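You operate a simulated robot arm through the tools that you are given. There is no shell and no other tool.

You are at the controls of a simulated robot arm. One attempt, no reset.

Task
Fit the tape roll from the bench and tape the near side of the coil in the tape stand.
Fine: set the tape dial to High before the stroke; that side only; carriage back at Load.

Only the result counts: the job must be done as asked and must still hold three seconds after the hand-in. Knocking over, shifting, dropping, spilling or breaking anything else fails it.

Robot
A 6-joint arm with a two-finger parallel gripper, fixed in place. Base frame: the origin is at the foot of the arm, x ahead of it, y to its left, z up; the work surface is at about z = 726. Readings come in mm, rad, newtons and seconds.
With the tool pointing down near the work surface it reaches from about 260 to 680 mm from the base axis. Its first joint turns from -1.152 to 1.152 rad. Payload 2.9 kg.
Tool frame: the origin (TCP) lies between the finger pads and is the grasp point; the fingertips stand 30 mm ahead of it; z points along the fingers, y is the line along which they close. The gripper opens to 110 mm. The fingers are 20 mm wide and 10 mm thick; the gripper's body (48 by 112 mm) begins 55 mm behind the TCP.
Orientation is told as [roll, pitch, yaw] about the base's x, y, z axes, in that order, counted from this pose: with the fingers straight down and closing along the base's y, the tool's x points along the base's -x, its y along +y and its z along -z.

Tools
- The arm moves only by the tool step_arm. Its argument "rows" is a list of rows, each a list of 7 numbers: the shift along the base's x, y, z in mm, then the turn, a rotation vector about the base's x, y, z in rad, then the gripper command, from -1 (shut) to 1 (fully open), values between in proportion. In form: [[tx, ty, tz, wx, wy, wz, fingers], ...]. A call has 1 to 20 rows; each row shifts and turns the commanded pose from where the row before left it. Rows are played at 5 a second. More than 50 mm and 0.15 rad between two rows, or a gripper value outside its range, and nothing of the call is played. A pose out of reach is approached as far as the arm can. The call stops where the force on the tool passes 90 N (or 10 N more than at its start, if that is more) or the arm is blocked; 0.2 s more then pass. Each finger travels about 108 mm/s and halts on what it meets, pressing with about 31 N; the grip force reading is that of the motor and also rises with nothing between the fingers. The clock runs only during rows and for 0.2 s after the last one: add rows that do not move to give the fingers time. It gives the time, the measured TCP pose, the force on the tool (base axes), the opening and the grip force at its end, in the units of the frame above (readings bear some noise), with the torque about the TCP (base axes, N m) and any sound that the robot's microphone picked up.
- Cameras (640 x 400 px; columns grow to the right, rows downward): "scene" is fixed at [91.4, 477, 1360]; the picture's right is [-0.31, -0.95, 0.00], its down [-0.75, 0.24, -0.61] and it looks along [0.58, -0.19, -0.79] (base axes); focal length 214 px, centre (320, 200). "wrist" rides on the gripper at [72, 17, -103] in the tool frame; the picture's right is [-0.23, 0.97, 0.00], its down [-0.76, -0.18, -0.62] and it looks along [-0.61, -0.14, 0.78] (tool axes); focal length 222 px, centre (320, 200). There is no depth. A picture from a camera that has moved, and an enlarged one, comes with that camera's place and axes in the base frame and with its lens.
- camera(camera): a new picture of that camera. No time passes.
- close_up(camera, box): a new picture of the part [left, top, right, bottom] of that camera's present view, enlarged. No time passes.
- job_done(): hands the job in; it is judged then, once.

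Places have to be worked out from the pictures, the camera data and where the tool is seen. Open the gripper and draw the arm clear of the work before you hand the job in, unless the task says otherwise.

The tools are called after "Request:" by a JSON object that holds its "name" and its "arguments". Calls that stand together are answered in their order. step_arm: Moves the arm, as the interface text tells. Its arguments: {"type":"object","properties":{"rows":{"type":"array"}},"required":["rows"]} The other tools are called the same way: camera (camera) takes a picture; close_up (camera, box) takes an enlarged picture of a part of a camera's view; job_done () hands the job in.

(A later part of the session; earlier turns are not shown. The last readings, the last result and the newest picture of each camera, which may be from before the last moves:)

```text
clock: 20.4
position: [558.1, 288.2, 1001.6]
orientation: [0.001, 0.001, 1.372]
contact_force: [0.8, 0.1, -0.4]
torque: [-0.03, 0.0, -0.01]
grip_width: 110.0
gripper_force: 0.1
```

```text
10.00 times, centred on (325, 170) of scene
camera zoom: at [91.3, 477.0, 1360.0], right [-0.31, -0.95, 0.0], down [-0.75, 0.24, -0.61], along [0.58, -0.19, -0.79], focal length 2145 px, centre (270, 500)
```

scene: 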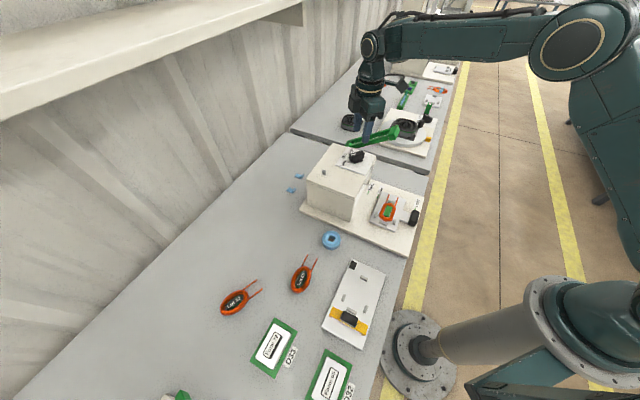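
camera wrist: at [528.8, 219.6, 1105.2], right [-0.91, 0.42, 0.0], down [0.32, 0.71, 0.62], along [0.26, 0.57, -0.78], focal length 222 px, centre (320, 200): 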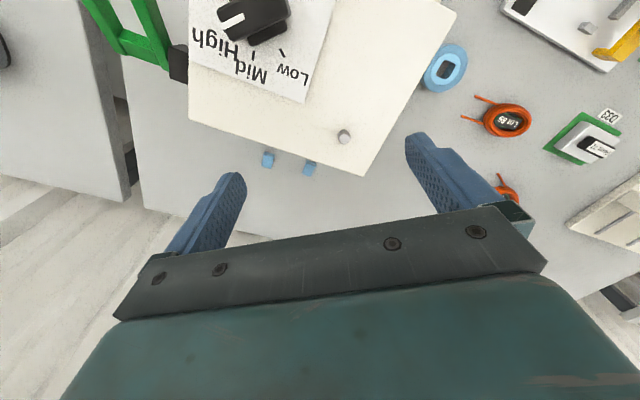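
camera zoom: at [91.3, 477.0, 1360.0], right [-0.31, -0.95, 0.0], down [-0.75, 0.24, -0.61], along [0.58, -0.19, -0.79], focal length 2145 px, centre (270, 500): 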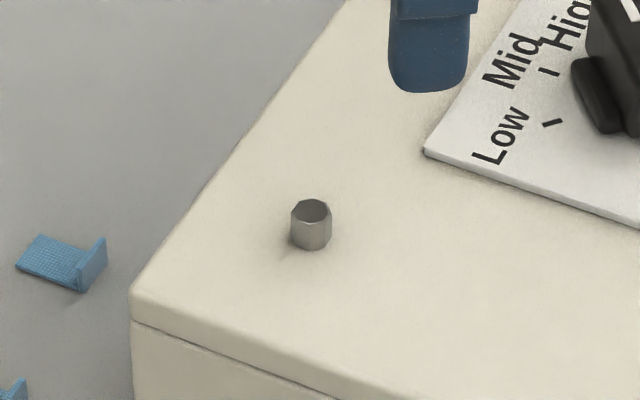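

The stud triangulates to (545.0, 315.7), with its top at z ≈ 888 and the box top at z ≈ 877. I'll move over the tape roll with the fingers closing along the 45° axis, which keeps both fingers and the camera clear of the stand.

Request:
{"name": "step_arm", "arguments": {"rows": [[-11.3, 3.5, 0, 0, 0, -0.1438, 1], [-11.3, 3.5, 0, 0, 0, -0.1438, 1], [-11.3, 3.5, 0, 0, 0, -0.1438, 1], [-11.3, 3.5, 0, 0, 0, -0.1438, 1], [-11.3, 3.5, 0, 0, 0, -0.1438, 1], [-11.3, 3.5, 0, 0, 0, -0.1438, 1], [-11.3, 3.5, 0, 0, 0, -0.1438, 1], [-11.3, 3.5, 0, 0, 0, -0.1438, 1], [-11.3, 3.5, 0, 0, 0, -0.1438, 1], [-11.3, 3.5, -10, 0, 0, -0.1438, 1], [-11.3, 3.5, -10, 0, 0, -0.1438, 1], [-11.3, 3.5, -10, 0, 0, -0.1438, 1], [-11.3, 3.5, -10, 0, 0, -0.1438, 1], [-11.3, 3.5, -10, 0, 0, -0.1438, 1], [-11.3, 3.5, -10, 0, 0, -0.1438, 1], [0, 0, -10, 0, 0, 0, 1], [0, 0, 0, 0, 0, 0, 1]]}}

Request:
{"name": "camera", "arguments": {"camera": "wrist"}}

Request:
{"name": "camera", "arguments": {"camera": "scene"}}

```text
clock: 24.0
position: [390.0, 339.5, 929.6]
orientation: [0.0, 0.001, -0.786]
contact_force: [-0.1, 0.0, 0.5]
torque: [-0.01, 0.0, 0.01]
grip_width: 109.9
gripper_force: 0.0
```

```text
taken
camera wrist: at [350.7, 404.1, 1033.0], right [0.85, 0.53, 0.0], down [0.41, -0.66, 0.62], along [0.33, -0.53, -0.78], focal length 222 px, centre (320, 200)
```

wrist: 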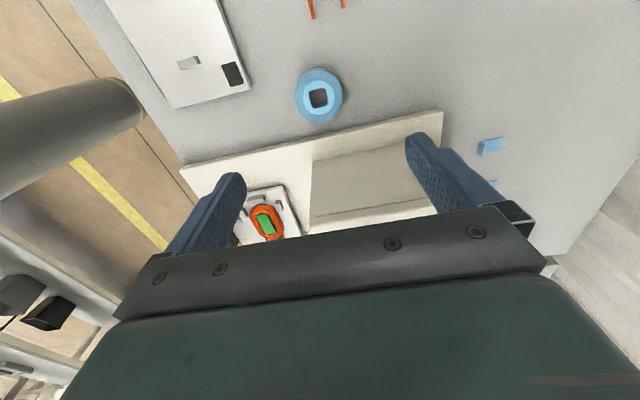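

```text
taken
```

scene: 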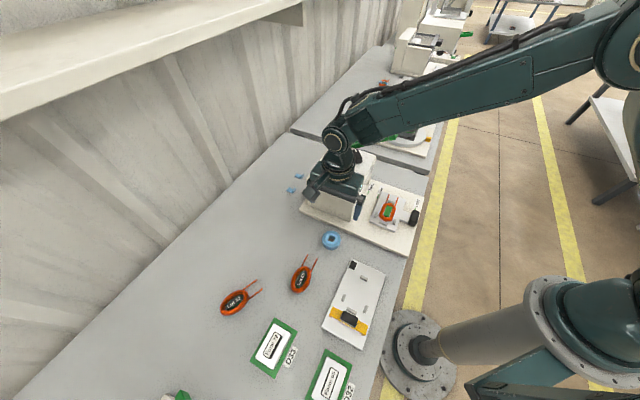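

Request:
{"name": "close_up", "arguments": {"camera": "wrist", "box": [270, 50, 370, 130]}}

Request:
{"name": "close_up", "arguments": {"camera": "wrist", "box": [160, 120, 460, 260]}}

```text
5.00 times, centred on (320, 90) of wrist
camera zoom: at [350.7, 404.1, 1033.0], right [0.85, 0.53, 0.0], down [0.41, -0.66, 0.62], along [0.33, -0.53, -0.78], focal length 1111 px, centre (320, 750)
```

zoom: 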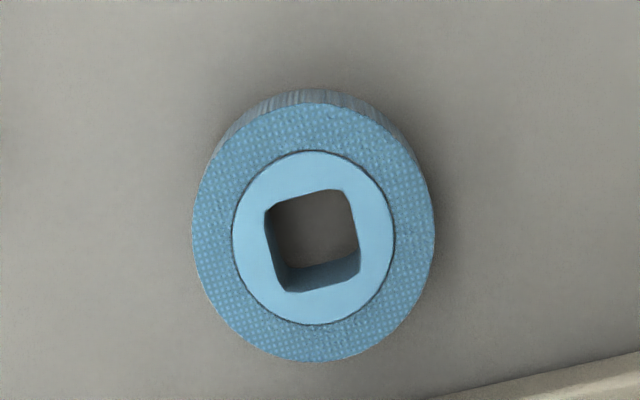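

```text
2.13 times, centred on (310, 190) of wrist
camera zoom: at [350.7, 404.1, 1033.0], right [0.85, 0.53, 0.0], down [0.41, -0.66, 0.62], along [0.33, -0.53, -0.78], focal length 474 px, centre (341, 221)
```

zoom: 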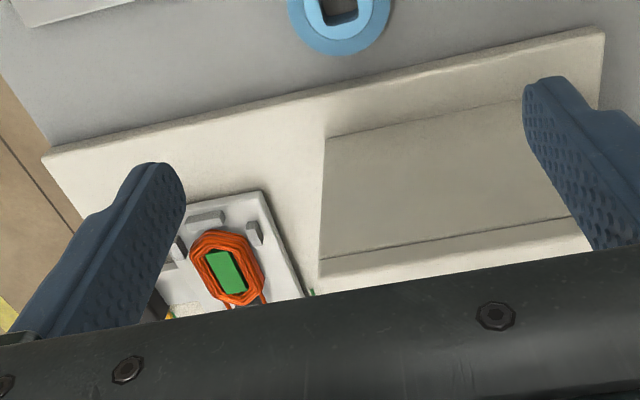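

The roll is about 59 mm across and 15 mm high, centred near (387, 342.7). I'll descend part way with a 90 mm opening, then check.

Request:
{"name": "step_arm", "arguments": {"rows": [[-1.4, 1.5, -30, 0, 0, 0, 0.64], [-1.4, 1.6, -40, 0, 0, 0, 0.64], [0, 0, -40, 0, 0, 0, 0.64], [0, 0, 0, 0, 0, 0, 0.64]]}}

Request:
{"name": "camera", "arguments": {"camera": "wrist"}}

Request:
{"name": "close_up", "arguments": {"camera": "scene", "box": [280, 170, 400, 260]}}

```text
clock: 25.0
position: [384.3, 347.9, 818.1]
orientation: [0.001, 0.001, -0.784]
contact_force: [0.2, 0.7, -0.7]
torque: [0.02, 0.01, 0.01]
grip_width: 90.0
gripper_force: 0.1
```

```text
taken
camera wrist: at [345.2, 410.8, 921.9], right [0.85, 0.53, 0.0], down [0.41, -0.66, 0.62], along [0.33, -0.53, -0.78], focal length 222 px, centre (320, 200)
```

wrist: 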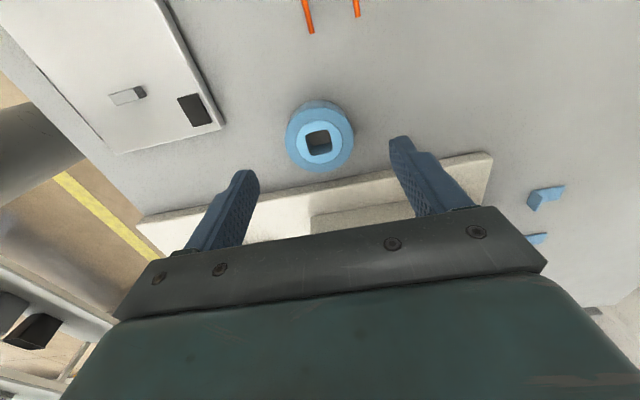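

```text
4.44 times, centred on (340, 215) of scene
camera zoom: at [91.4, 477.0, 1360.0], right [-0.31, -0.95, 0.0], down [-0.75, 0.24, -0.61], along [0.58, -0.19, -0.79], focal length 953 px, centre (231, 133)
```

zoom: 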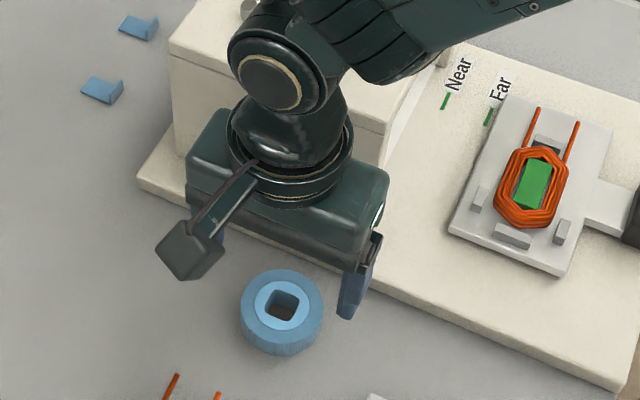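

Request:
{"name": "close_up", "arguments": {"camera": "wrist", "box": [270, 90, 370, 180]}}

```text
4.44 times, centred on (320, 135) of wrist
camera zoom: at [345.2, 410.8, 921.9], right [0.85, 0.53, 0.0], down [0.41, -0.66, 0.62], along [0.33, -0.53, -0.78], focal length 987 px, centre (320, 489)
```

zoom: 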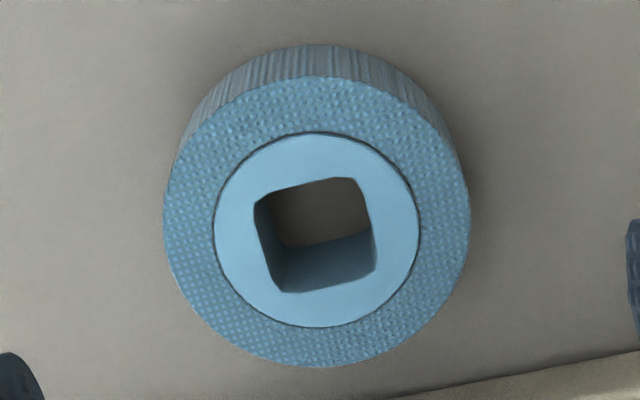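

The reading differs from the commanded position by a few millimetres. I'll let the arm settle and read it again before closing in.

Request:
{"name": "step_arm", "arguments": {"rows": [[0, 0, 0, 0, 0, 0, 0.64], [0, 0, 0, 0, 0, 0, 0.64]]}}

Request:
{"name": "close_up", "arguments": {"camera": "wrist", "box": [270, 90, 370, 180]}}

```text
clock: 25.6
position: [384.6, 347.8, 817.5]
orientation: [0.0, 0.001, -0.786]
contact_force: [-0.8, 0.2, 0.2]
torque: [-0.01, -0.03, 0.01]
grip_width: 90.1
gripper_force: 0.1
```

```text
4.44 times, centred on (320, 135) of wrist
camera zoom: at [345.2, 410.7, 922.2], right [0.85, 0.53, 0.0], down [0.41, -0.66, 0.62], along [0.33, -0.53, -0.78], focal length 987 px, centre (320, 489)
```

zoom: 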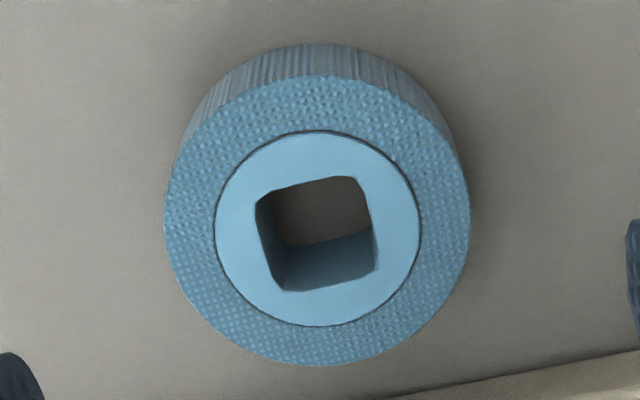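

The pose is steady, so the arm simply has a small offset. I'll correct by (+2, −4) and descend with the fingertips staying a few millimetres above the bench.

Request:
{"name": "step_arm", "arguments": {"rows": [[2.1, -4.3, -20, 0, 0, 0, 0.64], [0, 0, -20, 0, 0, 0, 0.64], [0, 0, 0, 0, 0, 0, 0.64]]}}

```text
clock: 26.4
position: [384.6, 341.8, 779.0]
orientation: [0.001, 0.001, -0.784]
contact_force: [-0.2, 0.1, -0.1]
torque: [0.0, -0.02, 0.0]
grip_width: 90.0
gripper_force: 0.0
```

Request:
{"name": "step_arm", "arguments": {"rows": [[1.5, 1.2, -10, 0, 0, 0, 0.64], [0, 0, -9, 0, 0, 0, 0.64], [0, 0, 0, 0, 0, 0, 0.64]]}}

Request:
{"name": "camera", "arguments": {"camera": "wrist"}}

Request:
{"name": "close_up", "arguments": {"camera": "scene", "box": [290, 200, 390, 270]}}

```text
clock: 27.2
position: [389.0, 341.6, 760.5]
orientation: [0.0, 0.0, -0.785]
contact_force: [-0.3, -0.1, -0.4]
torque: [0.0, -0.03, -0.03]
grip_width: 90.3
gripper_force: 0.0
```

```text
taken
camera wrist: at [349.5, 405.1, 864.5], right [0.85, 0.53, 0.0], down [0.41, -0.66, 0.62], along [0.33, -0.53, -0.78], focal length 222 px, centre (320, 200)
```

wrist: 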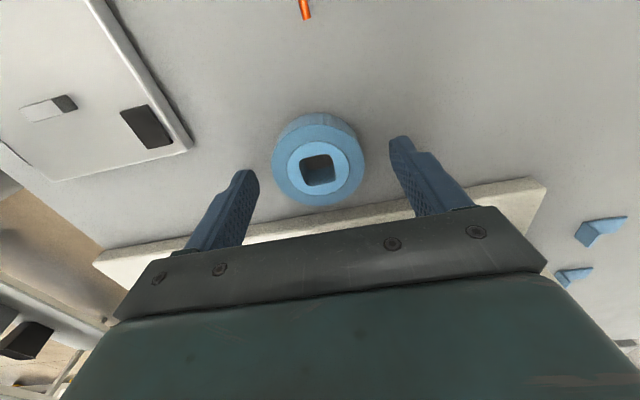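

```text
5.71 times, centred on (340, 235) of scene
camera zoom: at [91.4, 477.0, 1360.0], right [-0.31, -0.95, 0.0], down [-0.75, 0.24, -0.61], along [0.58, -0.19, -0.79], focal length 1226 px, centre (206, 0)
```

zoom: 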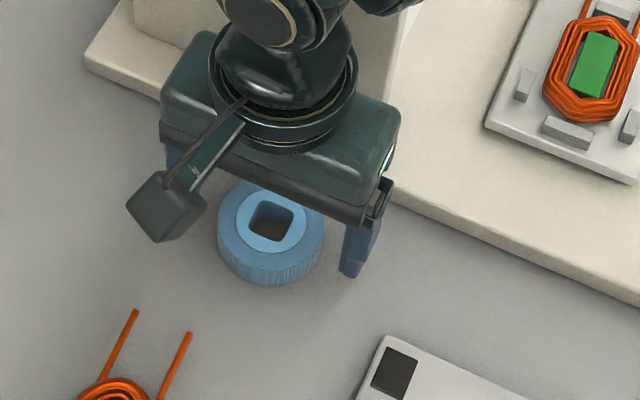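

The fingers straddle the roll with the tips about 4 mm above the bench. I'll close on it.

Request:
{"name": "step_arm", "arguments": {"rows": [[-0.7, 0.7, 0, 0, 0, 0, 0.2], [0, 0, 0, 0, 0, 0, -0.3], [0, 0, 0, 0, 0, 0, -0.3], [0, 0, 0, 0, 0, 0, -0.3]]}}

Request:
{"name": "camera", "arguments": {"camera": "wrist"}}

```text
clock: 28.2
position: [388.5, 343.4, 761.1]
orientation: [0.001, -0.001, -0.786]
contact_force: [-0.2, 0.1, 0.3]
torque: [-0.01, -0.04, 0.0]
grip_width: 58.3
gripper_force: 31.1
```

```text
taken
camera wrist: at [349.4, 405.7, 864.8], right [0.85, 0.53, 0.0], down [0.41, -0.66, 0.62], along [0.33, -0.53, -0.78], focal length 222 px, centre (320, 200)
```

wrist: 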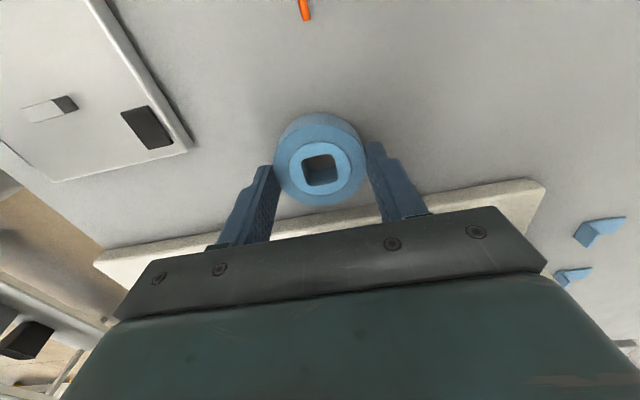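

The roll is held at 58.3 mm. I'll lift it a little and check the grip before going up.

Request:
{"name": "step_arm", "arguments": {"rows": [[0, 0, 10, 0, 0, 0, -0.3], [0, 0, 15, 0, 0, 0, -0.3], [0, 0, 25, 0, 0, 0, -0.3], [0, 0, 0, 0, 0, 0, -0.3]]}}

Request:
{"name": "camera", "arguments": {"camera": "wrist"}}

Request:
{"name": "close_up", "arguments": {"camera": "scene", "box": [290, 180, 390, 260]}}

```text
clock: 29.2
position: [389.1, 340.7, 812.9]
orientation: [-0.001, 0.001, -0.784]
contact_force: [-0.1, 0.6, -0.7]
torque: [0.01, 0.0, 0.03]
grip_width: 58.5
gripper_force: 30.8
```

```text
taken
camera wrist: at [350.1, 403.9, 915.6], right [0.85, 0.53, 0.0], down [0.41, -0.66, 0.62], along [0.33, -0.53, -0.78], focal length 222 px, centre (320, 200)
```

wrist: 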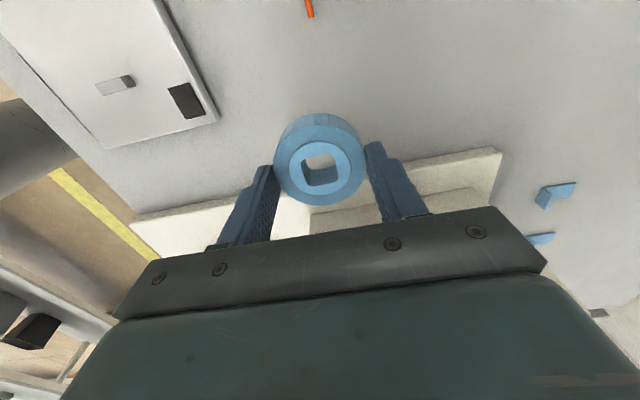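

```text
5.00 times, centred on (340, 220) of scene
camera zoom: at [91.4, 477.0, 1360.0], right [-0.31, -0.95, 0.0], down [-0.75, 0.24, -0.61], along [0.58, -0.19, -0.79], focal length 1072 px, centre (220, 100)
```

zoom: 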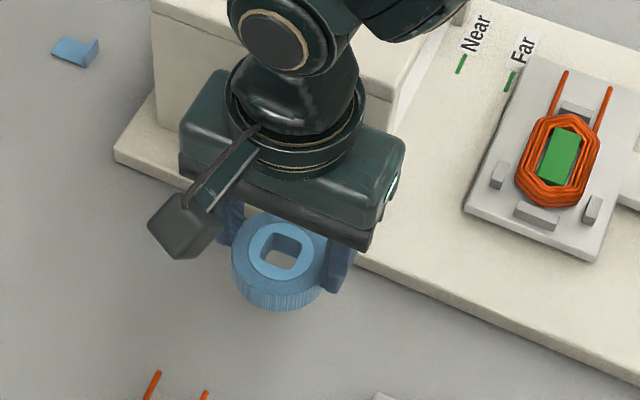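

Request:
{"name": "close_up", "arguments": {"camera": "wrist", "box": [260, 100, 380, 220]}}

```text
3.33 times, centred on (320, 160) of wrist
camera zoom: at [350.1, 403.9, 915.6], right [0.85, 0.53, 0.0], down [0.41, -0.66, 0.62], along [0.33, -0.53, -0.78], focal length 740 px, centre (320, 333)
```

zoom: 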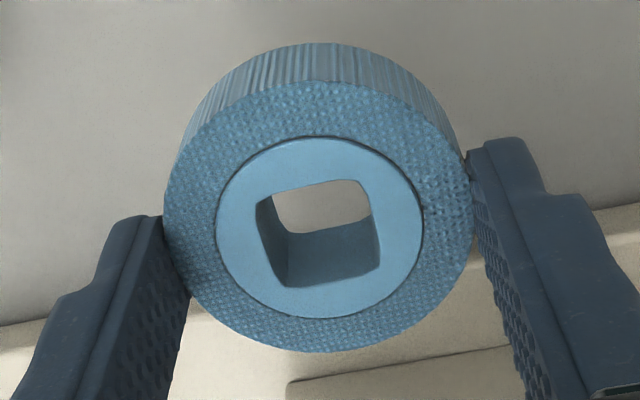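

The roll is held firmly, with its hole within about 2 mm of the TCP axis. I'll go up to travel height and over to the stud.

Request:
{"name": "step_arm", "arguments": {"rows": [[0, 0, 40, 0, 0, 0, -0.3], [0, 0, 40, 0, 0, 0, -0.3], [0, 0, 40, 0, 0, 0, -0.3], [0, 0, 37, 0, 0, 0, -0.3], [40, -7, 0, 0, 0, 0, -0.3], [40, -7, 0, 0, 0, 0, -0.3], [40, -7, 0, 0, 0, 0, -0.3], [37, -6, 0, 0, 0, 0, -0.3], [0, 0, 0, 0, 0, 0, -0.3], [0, 0, 0, 0, 0, 0, -0.3]]}}

Request:
{"name": "camera", "arguments": {"camera": "wrist"}}

Request:
{"name": "camera", "arguments": {"camera": "scene"}}

```text
clock: 31.4
position: [543.6, 315.9, 969.7]
orientation: [0.0, -0.001, -0.786]
contact_force: [0.1, 0.1, 0.5]
torque: [0.03, 0.02, 0.01]
grip_width: 58.4
gripper_force: 31.4
```

```text
taken
camera wrist: at [505.0, 378.5, 1073.4], right [0.85, 0.53, 0.0], down [0.41, -0.66, 0.62], along [0.33, -0.53, -0.78], focal length 222 px, centre (320, 200)
```

wrist: 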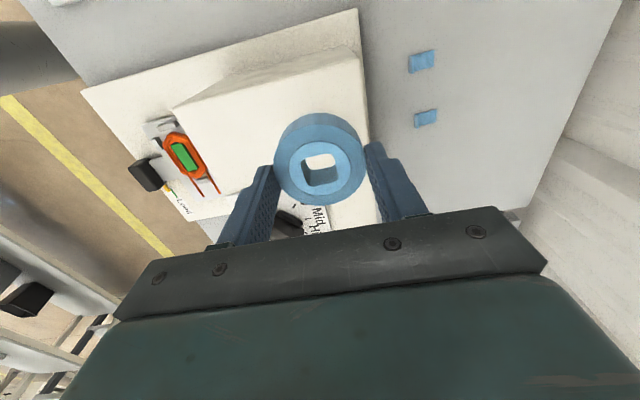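

```text
taken
```

scene: 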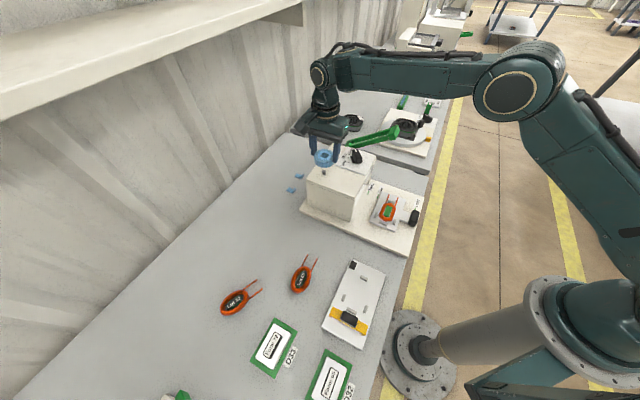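

I'm close above the stud. I'll correct by (+2.3, −2.4), lower until the roll's underside is just above the stud, and then check through the hole and in the scene view.

Request:
{"name": "step_arm", "arguments": {"rows": [[2.3, -2.4, -20, 0, 0, 0, -0.3], [0, 0, -18, 0, 0, 0, -0.3], [0, 0, 0, 0, 0, 0, -0.3], [0, 0, 0, 0, 0, 0, -0.3]]}}

Request:
{"name": "close_up", "arguments": {"camera": "wrist", "box": [260, 100, 380, 220]}}

Request:
{"name": "close_up", "arguments": {"camera": "scene", "box": [295, 135, 355, 185]}}

```text
clock: 32.4
position: [548.3, 312.1, 930.1]
orientation: [0.0, -0.001, -0.786]
contact_force: [0.0, 0.0, 0.7]
torque: [0.02, 0.04, -0.02]
grip_width: 58.5
gripper_force: 31.0
```

```text
3.33 times, centred on (320, 160) of wrist
camera zoom: at [508.1, 375.6, 1035.0], right [0.85, 0.53, 0.0], down [0.41, -0.66, 0.62], along [0.33, -0.53, -0.78], focal length 740 px, centre (320, 333)
```

zoom: 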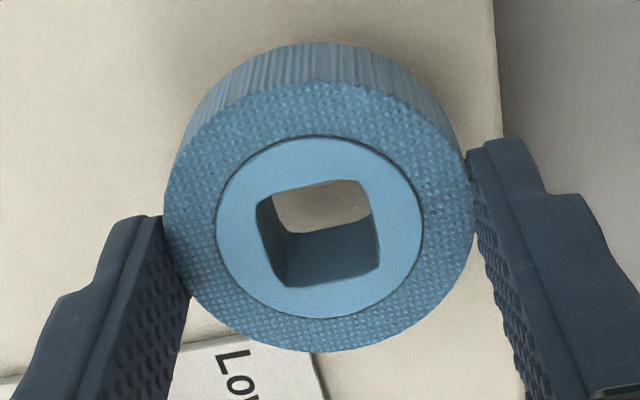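

```text
8.00 times, centred on (325, 160) of scene
camera zoom: at [91.4, 477.0, 1360.0], right [-0.31, -0.95, 0.0], down [-0.75, 0.24, -0.61], along [0.58, -0.19, -0.79], focal length 1716 px, centre (280, 520)
```

zoom: 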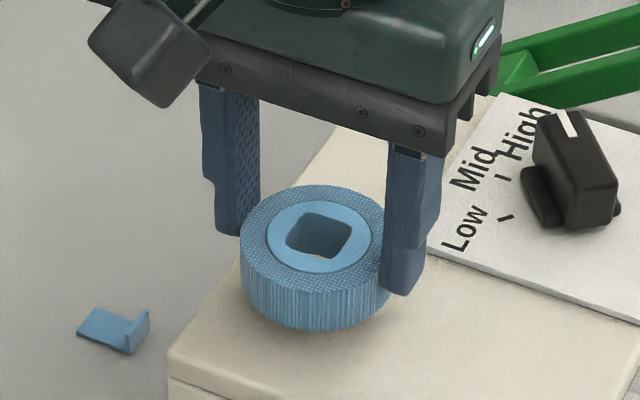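

Request:
{"name": "close_up", "arguments": {"camera": "scene", "box": [318, 152, 350, 178]}}

```text
15.38 times, centred on (334, 165) of scene
camera zoom: at [91.4, 477.0, 1360.0], right [-0.31, -0.95, 0.0], down [-0.75, 0.24, -0.61], along [0.58, -0.19, -0.79], focal length 3300 px, centre (105, 738)
```

zoom: 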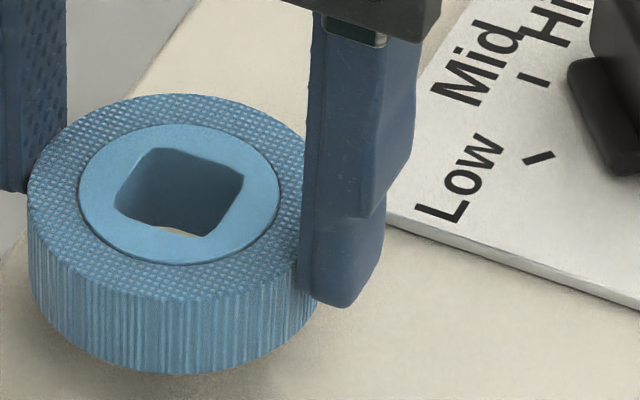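

The scene and wrist estimates both put the roll centre about (+2, −1.5) off the stud. I'll correct that, lower 10 mm so the stud enters the hole, and check the force.

Request:
{"name": "step_arm", "arguments": {"rows": [[-2, 1.6, 0, 0, 0, 0, -0.3], [0, 0, -5, 0, 0, 0, -0.3], [0, 0, -5, 0, 0, 0, -0.3], [0, 0, 0, 0, 0, 0, -0.3]]}}

Request:
{"name": "close_up", "arguments": {"camera": "scene", "box": [310, 150, 350, 182]}}

Request:
{"name": "close_up", "arguments": {"camera": "wrist", "box": [260, 100, 380, 220]}}

```text
clock: 33.4
position: [546.7, 315.3, 922.6]
orientation: [0.0, -0.002, -0.784]
contact_force: [-0.2, -0.2, -0.5]
torque: [0.03, 0.01, 0.0]
grip_width: 58.6
gripper_force: 31.3
```

```text
12.50 times, centred on (330, 166) of scene
camera zoom: at [91.4, 477.0, 1360.0], right [-0.31, -0.95, 0.0], down [-0.75, 0.24, -0.61], along [0.58, -0.19, -0.79], focal length 2681 px, centre (195, 625)
```

zoom: 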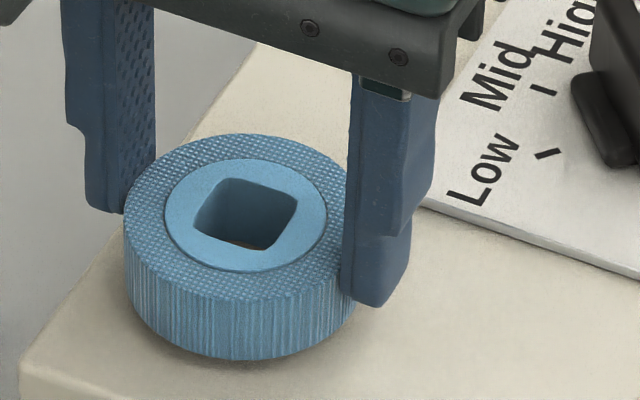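

```text
3.33 times, centred on (320, 160) of wrist
camera zoom: at [507.7, 378.1, 1025.2], right [0.85, 0.53, 0.0], down [0.41, -0.66, 0.62], along [0.33, -0.53, -0.78], focal length 740 px, centre (320, 333)
```

zoom: 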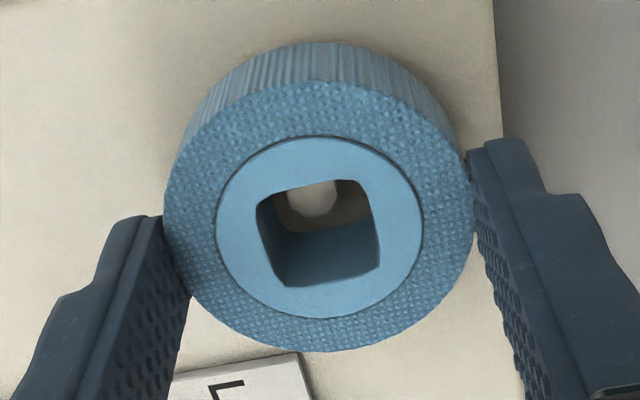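

The stud is visible through the hole, with the roll about 2 mm off centre and inside the clearance. I'll nudge by (−0.5, −1.6) and lower gently onto the box top.

Request:
{"name": "step_arm", "arguments": {"rows": [[-0.5, -1.6, 0, 0, 0, 0, -0.3], [0, 0, -3, 0, 0, 0, -0.3], [0, 0, -3, 0, 0, 0, -0.3], [0, 0, -2, 0, 0, 0, -0.3], [0, 0, 0, 0, 0, 0, -0.3]]}}

Request:
{"name": "close_up", "arguments": {"camera": "wrist", "box": [260, 100, 380, 220]}}

Request:
{"name": "close_up", "arguments": {"camera": "scene", "box": [310, 150, 350, 182]}}

```text
clock: 34.6
position: [547.2, 315.1, 915.3]
orientation: [0.004, -0.002, -0.785]
contact_force: [-12.7, -4.8, 29.4]
torque: [-0.41, 0.6, 0.01]
grip_width: 58.6
gripper_force: 30.9
```

```text
3.33 times, centred on (320, 160) of wrist
camera zoom: at [507.6, 377.5, 1018.7], right [0.85, 0.53, 0.0], down [0.41, -0.67, 0.62], along [0.33, -0.53, -0.78], focal length 740 px, centre (320, 333)
```

zoom: 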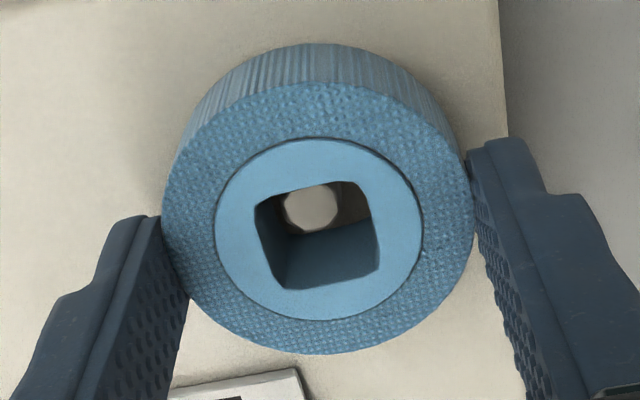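

```text
12.50 times, centred on (330, 166) of scene
camera zoom: at [90.6, 476.5, 1360.2], right [-0.31, -0.95, 0.0], down [-0.75, 0.25, -0.61], along [0.58, -0.19, -0.79], focal length 2681 px, centre (195, 625)
```

zoom: 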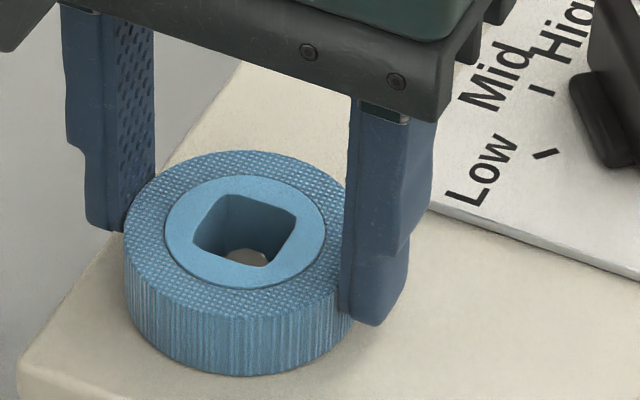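

The stud sits inside the hole and the roll is pressing on the box top with about 29 N. I'll ease up 1.5 mm, open the fingers slowly and check.

Request:
{"name": "step_arm", "arguments": {"rows": [[0, 0, 1.5, 0, 0, 0, -0.3], [0, 0, 0, 0, 0, 0, 0.1], [0, 0, 0, 0, 0, 0, 0.2], [0, 0, 0, 0, 0, 0, 0.4], [0, 0, 0, 0, 0, 0, 0.5]]}}

Request:
{"name": "close_up", "arguments": {"camera": "wrist", "box": [230, 80, 410, 220]}}

Request:
{"name": "close_up", "arguments": {"camera": "scene", "box": [310, 150, 350, 182]}}

```text
clock: 35.8
position: [546.9, 314.1, 912.1]
orientation: [0.0, 0.0, -0.785]
contact_force: [0.6, 0.6, 0.2]
torque: [0.04, -0.03, 0.0]
grip_width: 82.7
gripper_force: 0.2
```

```text
2.86 times, centred on (320, 150) of wrist
camera zoom: at [507.6, 377.1, 1016.9], right [0.85, 0.53, 0.0], down [0.41, -0.66, 0.62], along [0.33, -0.53, -0.78], focal length 635 px, centre (320, 343)
```

zoom: 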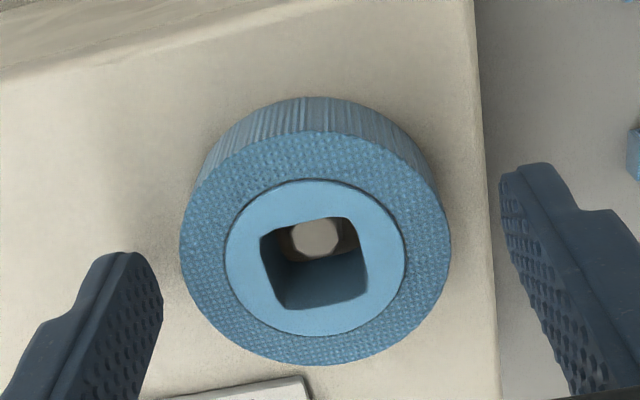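

```text
12.50 times, centred on (330, 166) of scene
camera zoom: at [91.4, 477.0, 1360.0], right [-0.31, -0.95, 0.0], down [-0.75, 0.24, -0.61], along [0.58, -0.19, -0.79], focal length 2681 px, centre (195, 625)
```

zoom: 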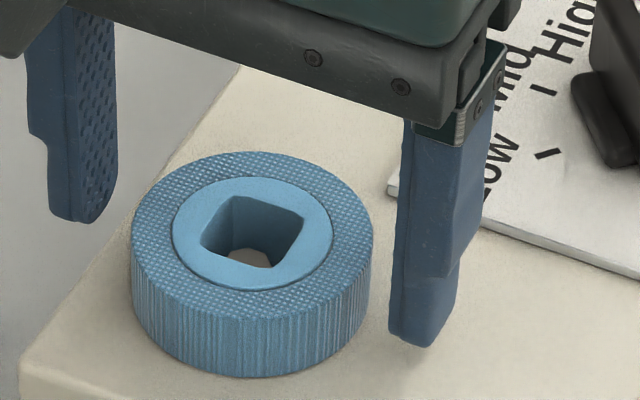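

The roll is seated around the stud. I'll rise straight up and view the result.

Request:
{"name": "step_arm", "arguments": {"rows": [[0, 0, 20, 0, 0, 0, 0.5], [0, 0, 35, 0, 0, 0, 0.5], [0, 0, 40, 0, 0, 0, 0.5], [0, 0, 0, 0, 0, 0, 0.5]]}}

Request:
{"name": "close_up", "arguments": {"camera": "scene", "box": [290, 130, 440, 260]}}

Request:
{"name": "camera", "arguments": {"camera": "wrist"}}

```text
clock: 36.8
position: [545.8, 310.6, 1010.4]
orientation: [-0.001, -0.001, -0.785]
contact_force: [0.0, 0.1, 0.1]
torque: [-0.03, -0.01, 0.0]
grip_width: 82.5
gripper_force: 0.1
```

```text
3.08 times, centred on (365, 195) of scene
camera zoom: at [91.4, 477.0, 1360.0], right [-0.31, -0.95, 0.0], down [-0.75, 0.24, -0.61], along [0.58, -0.19, -0.79], focal length 660 px, centre (182, 215)
```

zoom: 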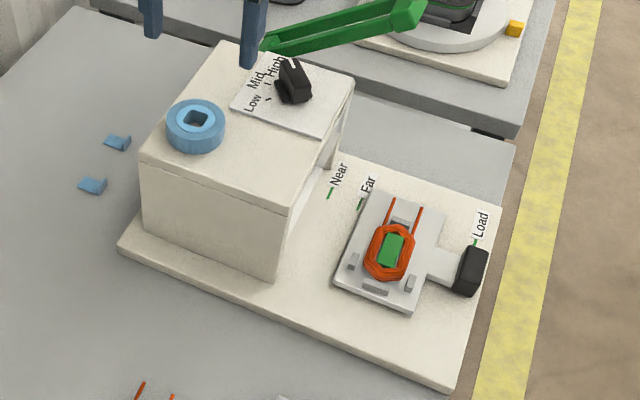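

```text
taken
camera wrist: at [506.4, 374.6, 1113.6], right [0.85, 0.53, 0.0], down [0.41, -0.66, 0.62], along [0.33, -0.53, -0.78], focal length 222 px, centre (320, 200)
```

wrist: 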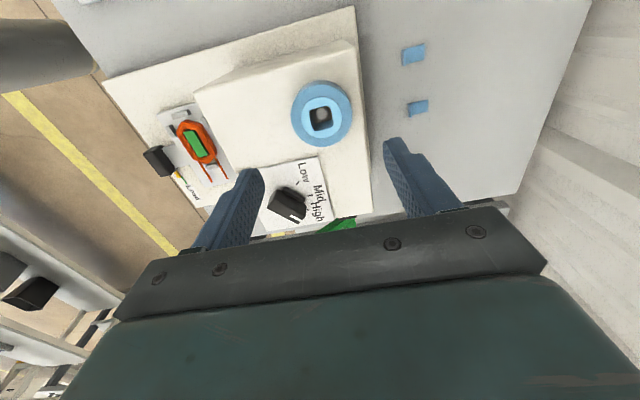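

The roll sits flat on the stud and the dial still shows High. Next is the carriage handle: I'll swing to the load side with yaw ≈ 45° for a close look at the handle and the marks.

Request:
{"name": "step_arm", "arguments": {"rows": [[-21.5, -24.6, 0, 0, 0, 0.1436, 0.5], [-21.5, -24.6, 0, 0, 0, 0.1436, 0.5], [-21.5, -24.6, 0, 0, 0, 0.1436, 0.5], [-21.5, -24.6, 0, 0, 0, 0.1436, 0.5], [-21.5, -24.6, 0, 0, 0, 0.1436, 0.5], [-21.5, -24.6, 0, 0, 0, 0.1436, 0.5], [-21.5, -24.6, 0, 0, 0, 0.1436, 0.5], [-21.5, -24.6, 0, 0, 0, 0.1436, 0.5], [-21.5, -24.6, 0, 0, 0, 0.1436, 0.5], [-21.5, -24.6, 0, 0, 0, 0.1436, 0.5], [-21.5, -24.6, 0, 0, 0, 0.1436, 0.5], [0, 0, -40, 0, 0, 0, 0.5], [0, 0, -40, 0, 0, 0, 0.5], [0, 0, -40, 0, 0, 0, 0.5], [0, 0, -40, 0, 0, 0, 0.5], [0, 0, 0, 0, 0, 0, 0.5]]}}

Request:
{"name": "camera", "arguments": {"camera": "wrist"}}

Request:
{"name": "camera", "arguments": {"camera": "scene"}}

```text
clock: 40.2
position: [310.4, 41.1, 849.2]
orientation: [0.0, 0.001, 0.795]
contact_force: [-0.6, 0.1, -0.4]
torque: [-0.01, 0.02, 0.01]
grip_width: 82.5
gripper_force: 0.0
```

```text
taken
camera wrist: at [247.5, 1.4, 952.8], right [-0.54, 0.84, 0.0], down [0.66, 0.42, 0.62], along [0.53, 0.33, -0.78], focal length 222 px, centre (320, 200)
```

wrist: 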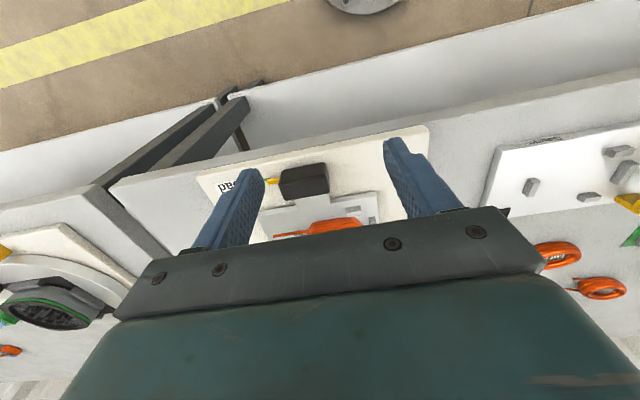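

```text
taken
```

scene: 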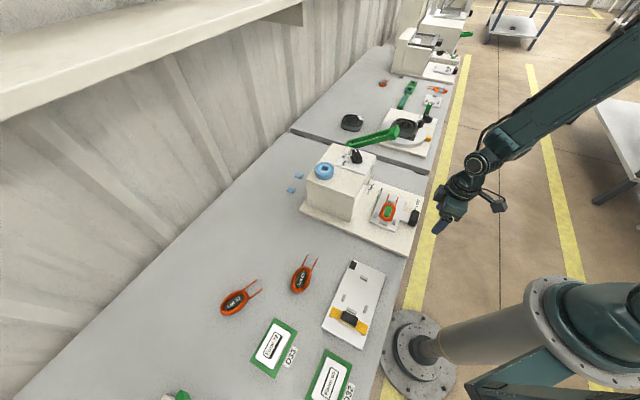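

Request:
{"name": "close_up", "arguments": {"camera": "wrist", "box": [240, 140, 400, 240]}}

Request:
{"name": "close_up", "arguments": {"camera": "scene", "box": [355, 175, 435, 235]}}

Request:
{"name": "close_up", "arguments": {"camera": "scene", "box": [395, 195, 430, 230]}}

```text
4.00 times, centred on (320, 190) of wrist
camera zoom: at [247.5, 1.4, 952.8], right [-0.54, 0.84, 0.0], down [0.66, 0.42, 0.62], along [0.53, 0.33, -0.78], focal length 888 px, centre (320, 240)
```

zoom: 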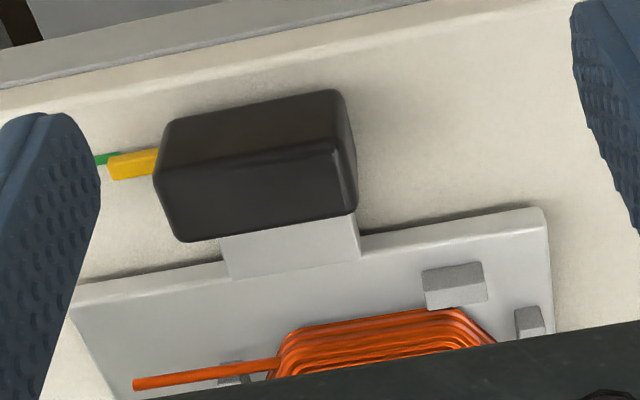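

```text
6.67 times, centred on (395, 205) of scene
camera zoom: at [91.4, 477.0, 1360.0], right [-0.31, -0.95, 0.0], down [-0.75, 0.24, -0.61], along [0.58, -0.19, -0.79], focal length 1430 px, centre (-180, 167)
```

zoom: 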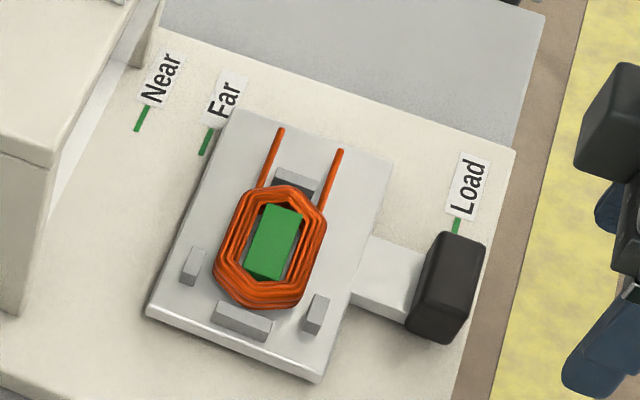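

```text
11.43 times, centred on (412, 212) of scene
camera zoom: at [91.4, 477.0, 1360.0], right [-0.31, -0.95, 0.0], down [-0.75, 0.24, -0.61], along [0.58, -0.19, -0.79], focal length 2451 px, centre (-737, 57)
```

zoom: 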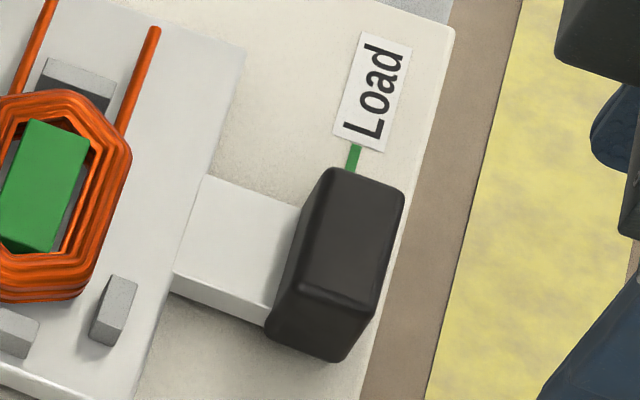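

The handle top triangulates to (366, 59, 771). It is about 46 mm across the slide and 21 mm along it, with the pointer low at its side on the Load mark. I'll tilt the tool about 25° outwards so the gripper body stays clear of the box roof at Near, and hover over the handle.

Request:
{"name": "step_arm", "arguments": {"rows": [[16, 4, 7, 0.1047, -0.1032, 0, 0.5], [16, 4, 7, 0.1047, -0.1032, 0, 0.5], [16, 3, 6, 0.1047, -0.1032, 0, 0.5], [0, 0, 0, 0, 0, 0, 0.5], [0, 0, 0, 0, 0, 0, 0.5]]}}

Request:
{"name": "camera", "arguments": {"camera": "wrist"}}

Request:
{"name": "close_up", "arguments": {"camera": "scene", "box": [350, 140, 480, 240]}}

```text
clock: 41.4
position: [358.2, 53.9, 869.4]
orientation: [-0.002, -0.443, 0.795]
contact_force: [0.2, 0.9, 0.3]
torque: [0.02, -0.01, -0.02]
grip_width: 82.5
gripper_force: 0.2
```

```text
taken
camera wrist: at [269.7, -13.7, 932.9], right [-0.55, 0.83, 0.1], down [0.42, 0.18, 0.89], along [0.72, 0.53, -0.45], focal length 222 px, centre (320, 200)
```

wrist: 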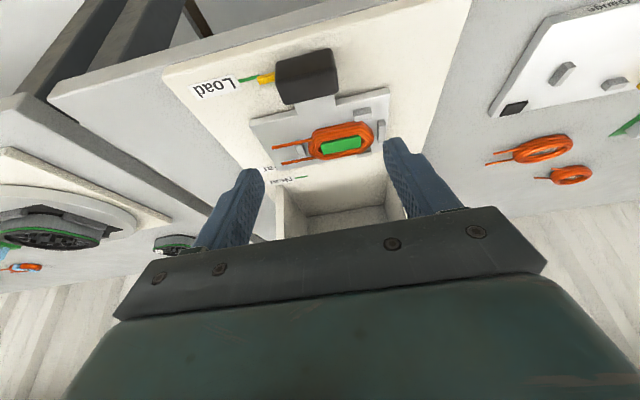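

```text
4.00 times, centred on (415, 190) of scene
camera zoom: at [91.4, 477.0, 1360.0], right [-0.31, -0.95, 0.0], down [-0.75, 0.24, -0.61], along [0.58, -0.19, -0.79], focal length 858 px, centre (-60, 240)
```

zoom: 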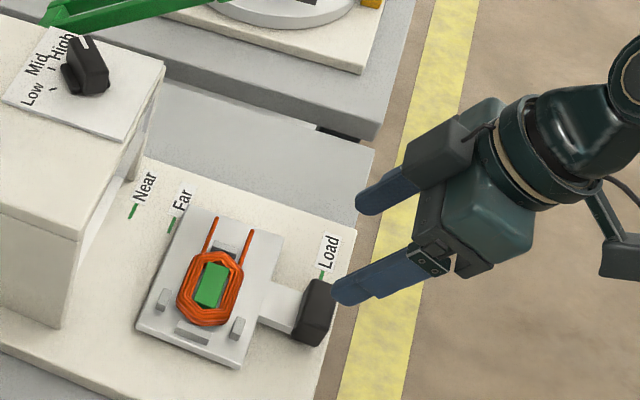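

Request:
{"name": "close_up", "arguments": {"camera": "wrist", "box": [180, 30, 440, 210]}}

Request:
{"name": "close_up", "arguments": {"camera": "wrist", "box": [240, 40, 360, 120]}}

```text
2.22 times, centred on (310, 120) of wrist
camera zoom: at [269.7, -13.7, 932.9], right [-0.55, 0.83, 0.1], down [0.42, 0.18, 0.89], along [0.72, 0.53, -0.45], focal length 494 px, centre (342, 378)
```

zoom: 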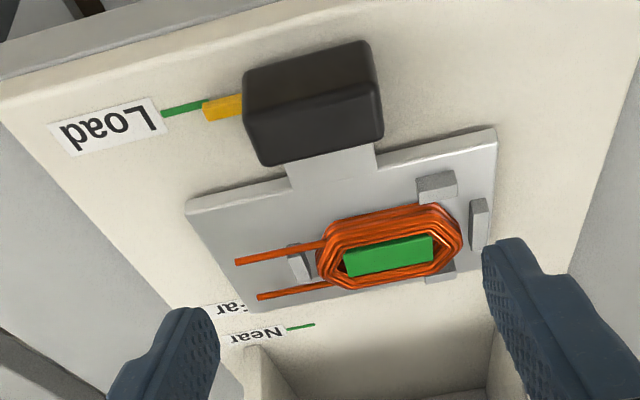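

```text
5.00 times, centred on (300, 80) of wrist
camera zoom: at [269.7, -13.7, 932.9], right [-0.55, 0.83, 0.1], down [0.42, 0.18, 0.89], along [0.72, 0.53, -0.45], focal length 1111 px, centre (420, 800)
```

zoom: 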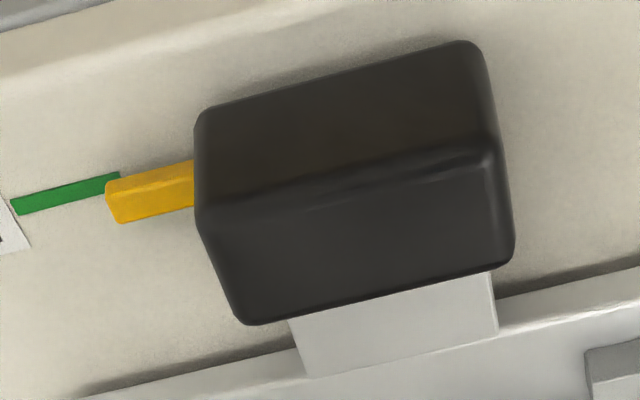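

This third view agrees: handle centre at u ≈ 298.6, v ≈ 220, z from 745 to 771. I'll correct laterally and descend most of the way beside the handle.

Request:
{"name": "step_arm", "arguments": {"rows": [[1.1, -2.9, -25, 0, 0, 0, 0.5], [0, 0, -25, 0, 0, 0, 0.5], [0, 0, -20, 0, 0, 0, 0.5], [0, 0, 0, 0, 0, 0, 0.5], [0, 0, 0, 0, 0, 0, 0.5]]}}

Request:
{"name": "camera", "arguments": {"camera": "wrist"}}

Request:
{"name": "close_up", "arguments": {"camera": "scene", "box": [380, 170, 460, 240]}}

```text
clock: 42.6
position: [359.3, 48.9, 800.8]
orientation: [-0.001, -0.442, 0.795]
contact_force: [-0.6, 0.6, 0.2]
torque: [0.03, -0.02, -0.01]
grip_width: 82.5
gripper_force: 0.0
```

```text
taken
camera wrist: at [271.2, -16.7, 862.8], right [-0.55, 0.83, 0.1], down [0.42, 0.18, 0.89], along [0.72, 0.53, -0.45], focal length 222 px, centre (320, 200)
```

wrist: 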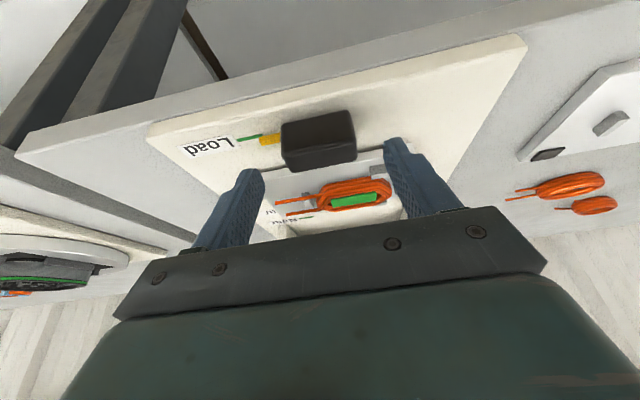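

```text
5.71 times, centred on (420, 205) of scene
camera zoom: at [91.4, 477.0, 1360.0], right [-0.31, -0.95, 0.0], down [-0.75, 0.24, -0.61], along [0.58, -0.19, -0.79], focal length 1226 px, centre (-251, 171)
```

zoom: 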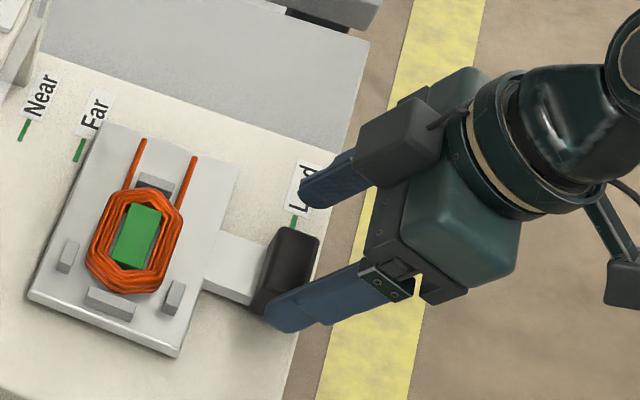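

The handle is centred between the fingers. I'll descend the last 15 mm.

Request:
{"name": "step_arm", "arguments": {"rows": [[0.5, 1, -8, 0, 0, 0, 0.5], [0, 0, -7, 0, 0, 0, 0.5], [0, 0, 0, 0, 0, 0, 0.5]]}}

Request:
{"name": "close_up", "arguments": {"camera": "wrist", "box": [220, 90, 420, 220]}}

Request:
{"name": "close_up", "arguments": {"camera": "scene", "box": [390, 180, 440, 225]}}

```text
clock: 43.4
position: [358.6, 52.3, 785.0]
orientation: [-0.003, -0.442, 0.797]
contact_force: [0.4, 0.4, 1.1]
torque: [-0.02, -0.02, 0.02]
grip_width: 82.4
gripper_force: 0.1
```

```text
3.08 times, centred on (320, 155) of wrist
camera zoom: at [270.6, -14.2, 847.7], right [-0.55, 0.83, 0.1], down [0.42, 0.18, 0.89], along [0.72, 0.53, -0.45], focal length 684 px, centre (320, 338)
```

zoom: 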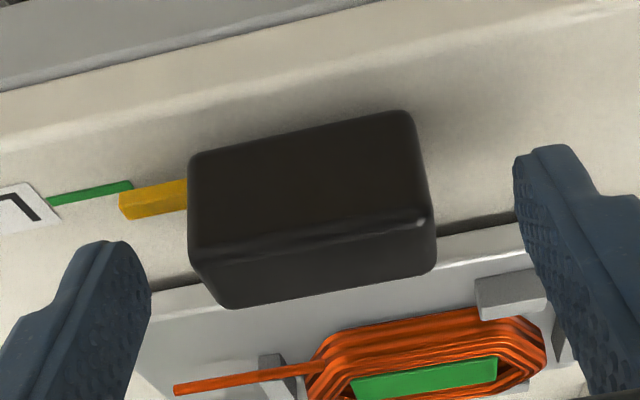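

```text
8.89 times, centred on (415, 202) of scene
camera zoom: at [91.4, 477.0, 1360.0], right [-0.31, -0.95, 0.0], down [-0.75, 0.24, -0.61], along [0.58, -0.19, -0.79], focal length 1906 px, centre (-524, 178)
```

zoom: 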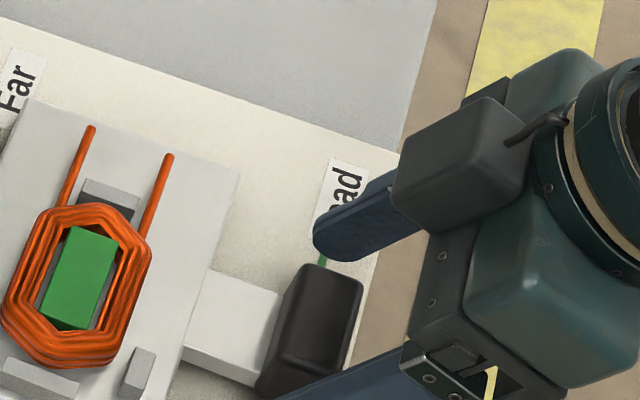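

The tips straddle the middle of the handle, above the pointer. I'll close the grip.

Request:
{"name": "step_arm", "arguments": {"rows": [[0, 0, -1, 0, 0, 0, 0.1], [0, 0, 0, 0, 0, 0, -0.4], [0, 0, 0, 0, 0, 0, -0.6], [0, 0, 0, 0, 0, 0, -0.6]]}}

Request:
{"name": "close_up", "arguments": {"camera": "wrist", "box": [220, 90, 420, 220]}}

Request:
{"name": "close_up", "arguments": {"camera": "scene", "box": [350, 170, 440, 235]}}

```text
clock: 44.4
position: [358.8, 51.9, 783.6]
orientation: [-0.002, -0.441, 0.793]
contact_force: [3.4, -2.4, -2.6]
torque: [-0.48, -0.27, -0.82]
grip_width: 49.6
gripper_force: 45.3
```

```text
3.08 times, centred on (320, 155) of wrist
camera zoom: at [271.1, -14.8, 846.4], right [-0.55, 0.83, 0.09], down [0.42, 0.18, 0.89], along [0.72, 0.53, -0.45], focal length 684 px, centre (320, 338)
```

zoom: 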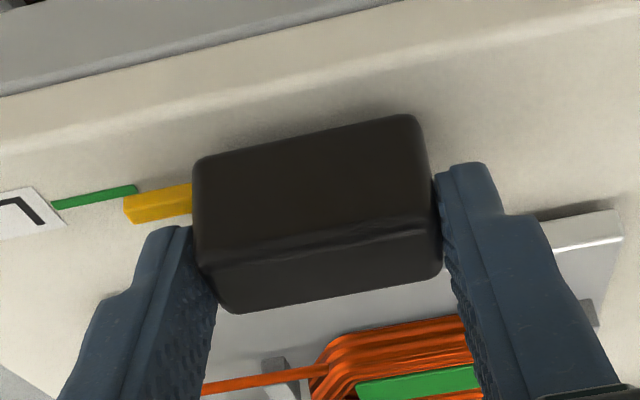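

```text
6.15 times, centred on (395, 202) of scene
camera zoom: at [91.5, 476.9, 1360.0], right [-0.31, -0.95, 0.0], down [-0.75, 0.24, -0.61], along [0.58, -0.19, -0.79], focal length 1320 px, centre (-142, 185)
```

zoom: 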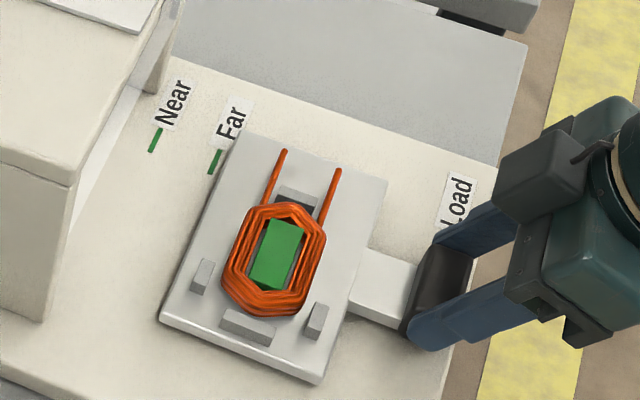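

The handle is gripped at 49.6 mm. I'll make a short 20 mm test push along the slide, still well before the Far mark, to check resistance and direction.

Request:
{"name": "step_arm", "arguments": {"rows": [[7, 7.1, 0, 0, 0, 0, -0.6], [7, 7.1, 0, 0, 0, 0, -0.6], [0, 0, 0, 0, 0, 0, -0.6]]}}

Request:
{"name": "close_up", "arguments": {"camera": "scene", "box": [350, 170, 440, 235]}}

Request:
{"name": "close_up", "arguments": {"camera": "wrist", "box": [180, 60, 420, 220]}}

```text
clock: 45.2
position: [375.0, 64.7, 783.2]
orientation: [-0.002, -0.443, 0.793]
contact_force: [8.1, -9.1, -2.8]
torque: [-0.24, -0.2, -1.44]
grip_width: 49.8
gripper_force: 45.2
```

```text
6.15 times, centred on (395, 202) of scene
camera zoom: at [91.6, 476.8, 1360.0], right [-0.31, -0.95, 0.0], down [-0.75, 0.24, -0.61], along [0.58, -0.19, -0.79], focal length 1320 px, centre (-142, 185)
```

zoom: 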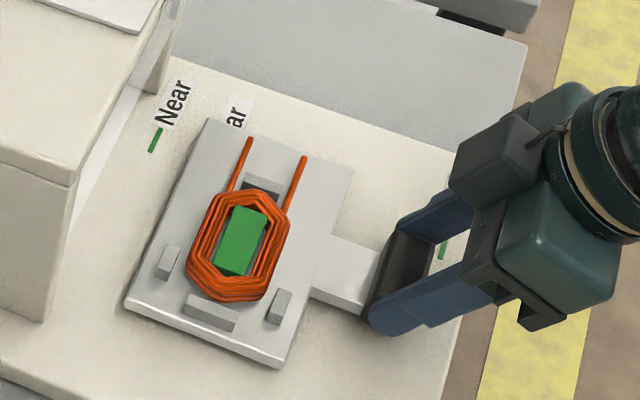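

```text
2.50 times, centred on (300, 140) of wrist
camera zoom: at [285.4, -0.5, 846.3], right [-0.55, 0.83, 0.1], down [0.42, 0.18, 0.89], along [0.72, 0.53, -0.45], focal length 555 px, centre (370, 350)
```

zoom: 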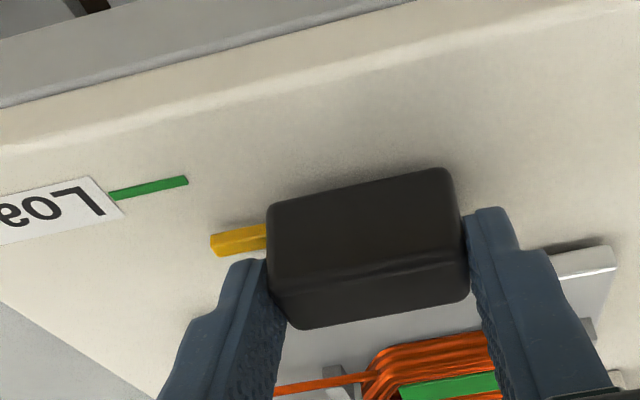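

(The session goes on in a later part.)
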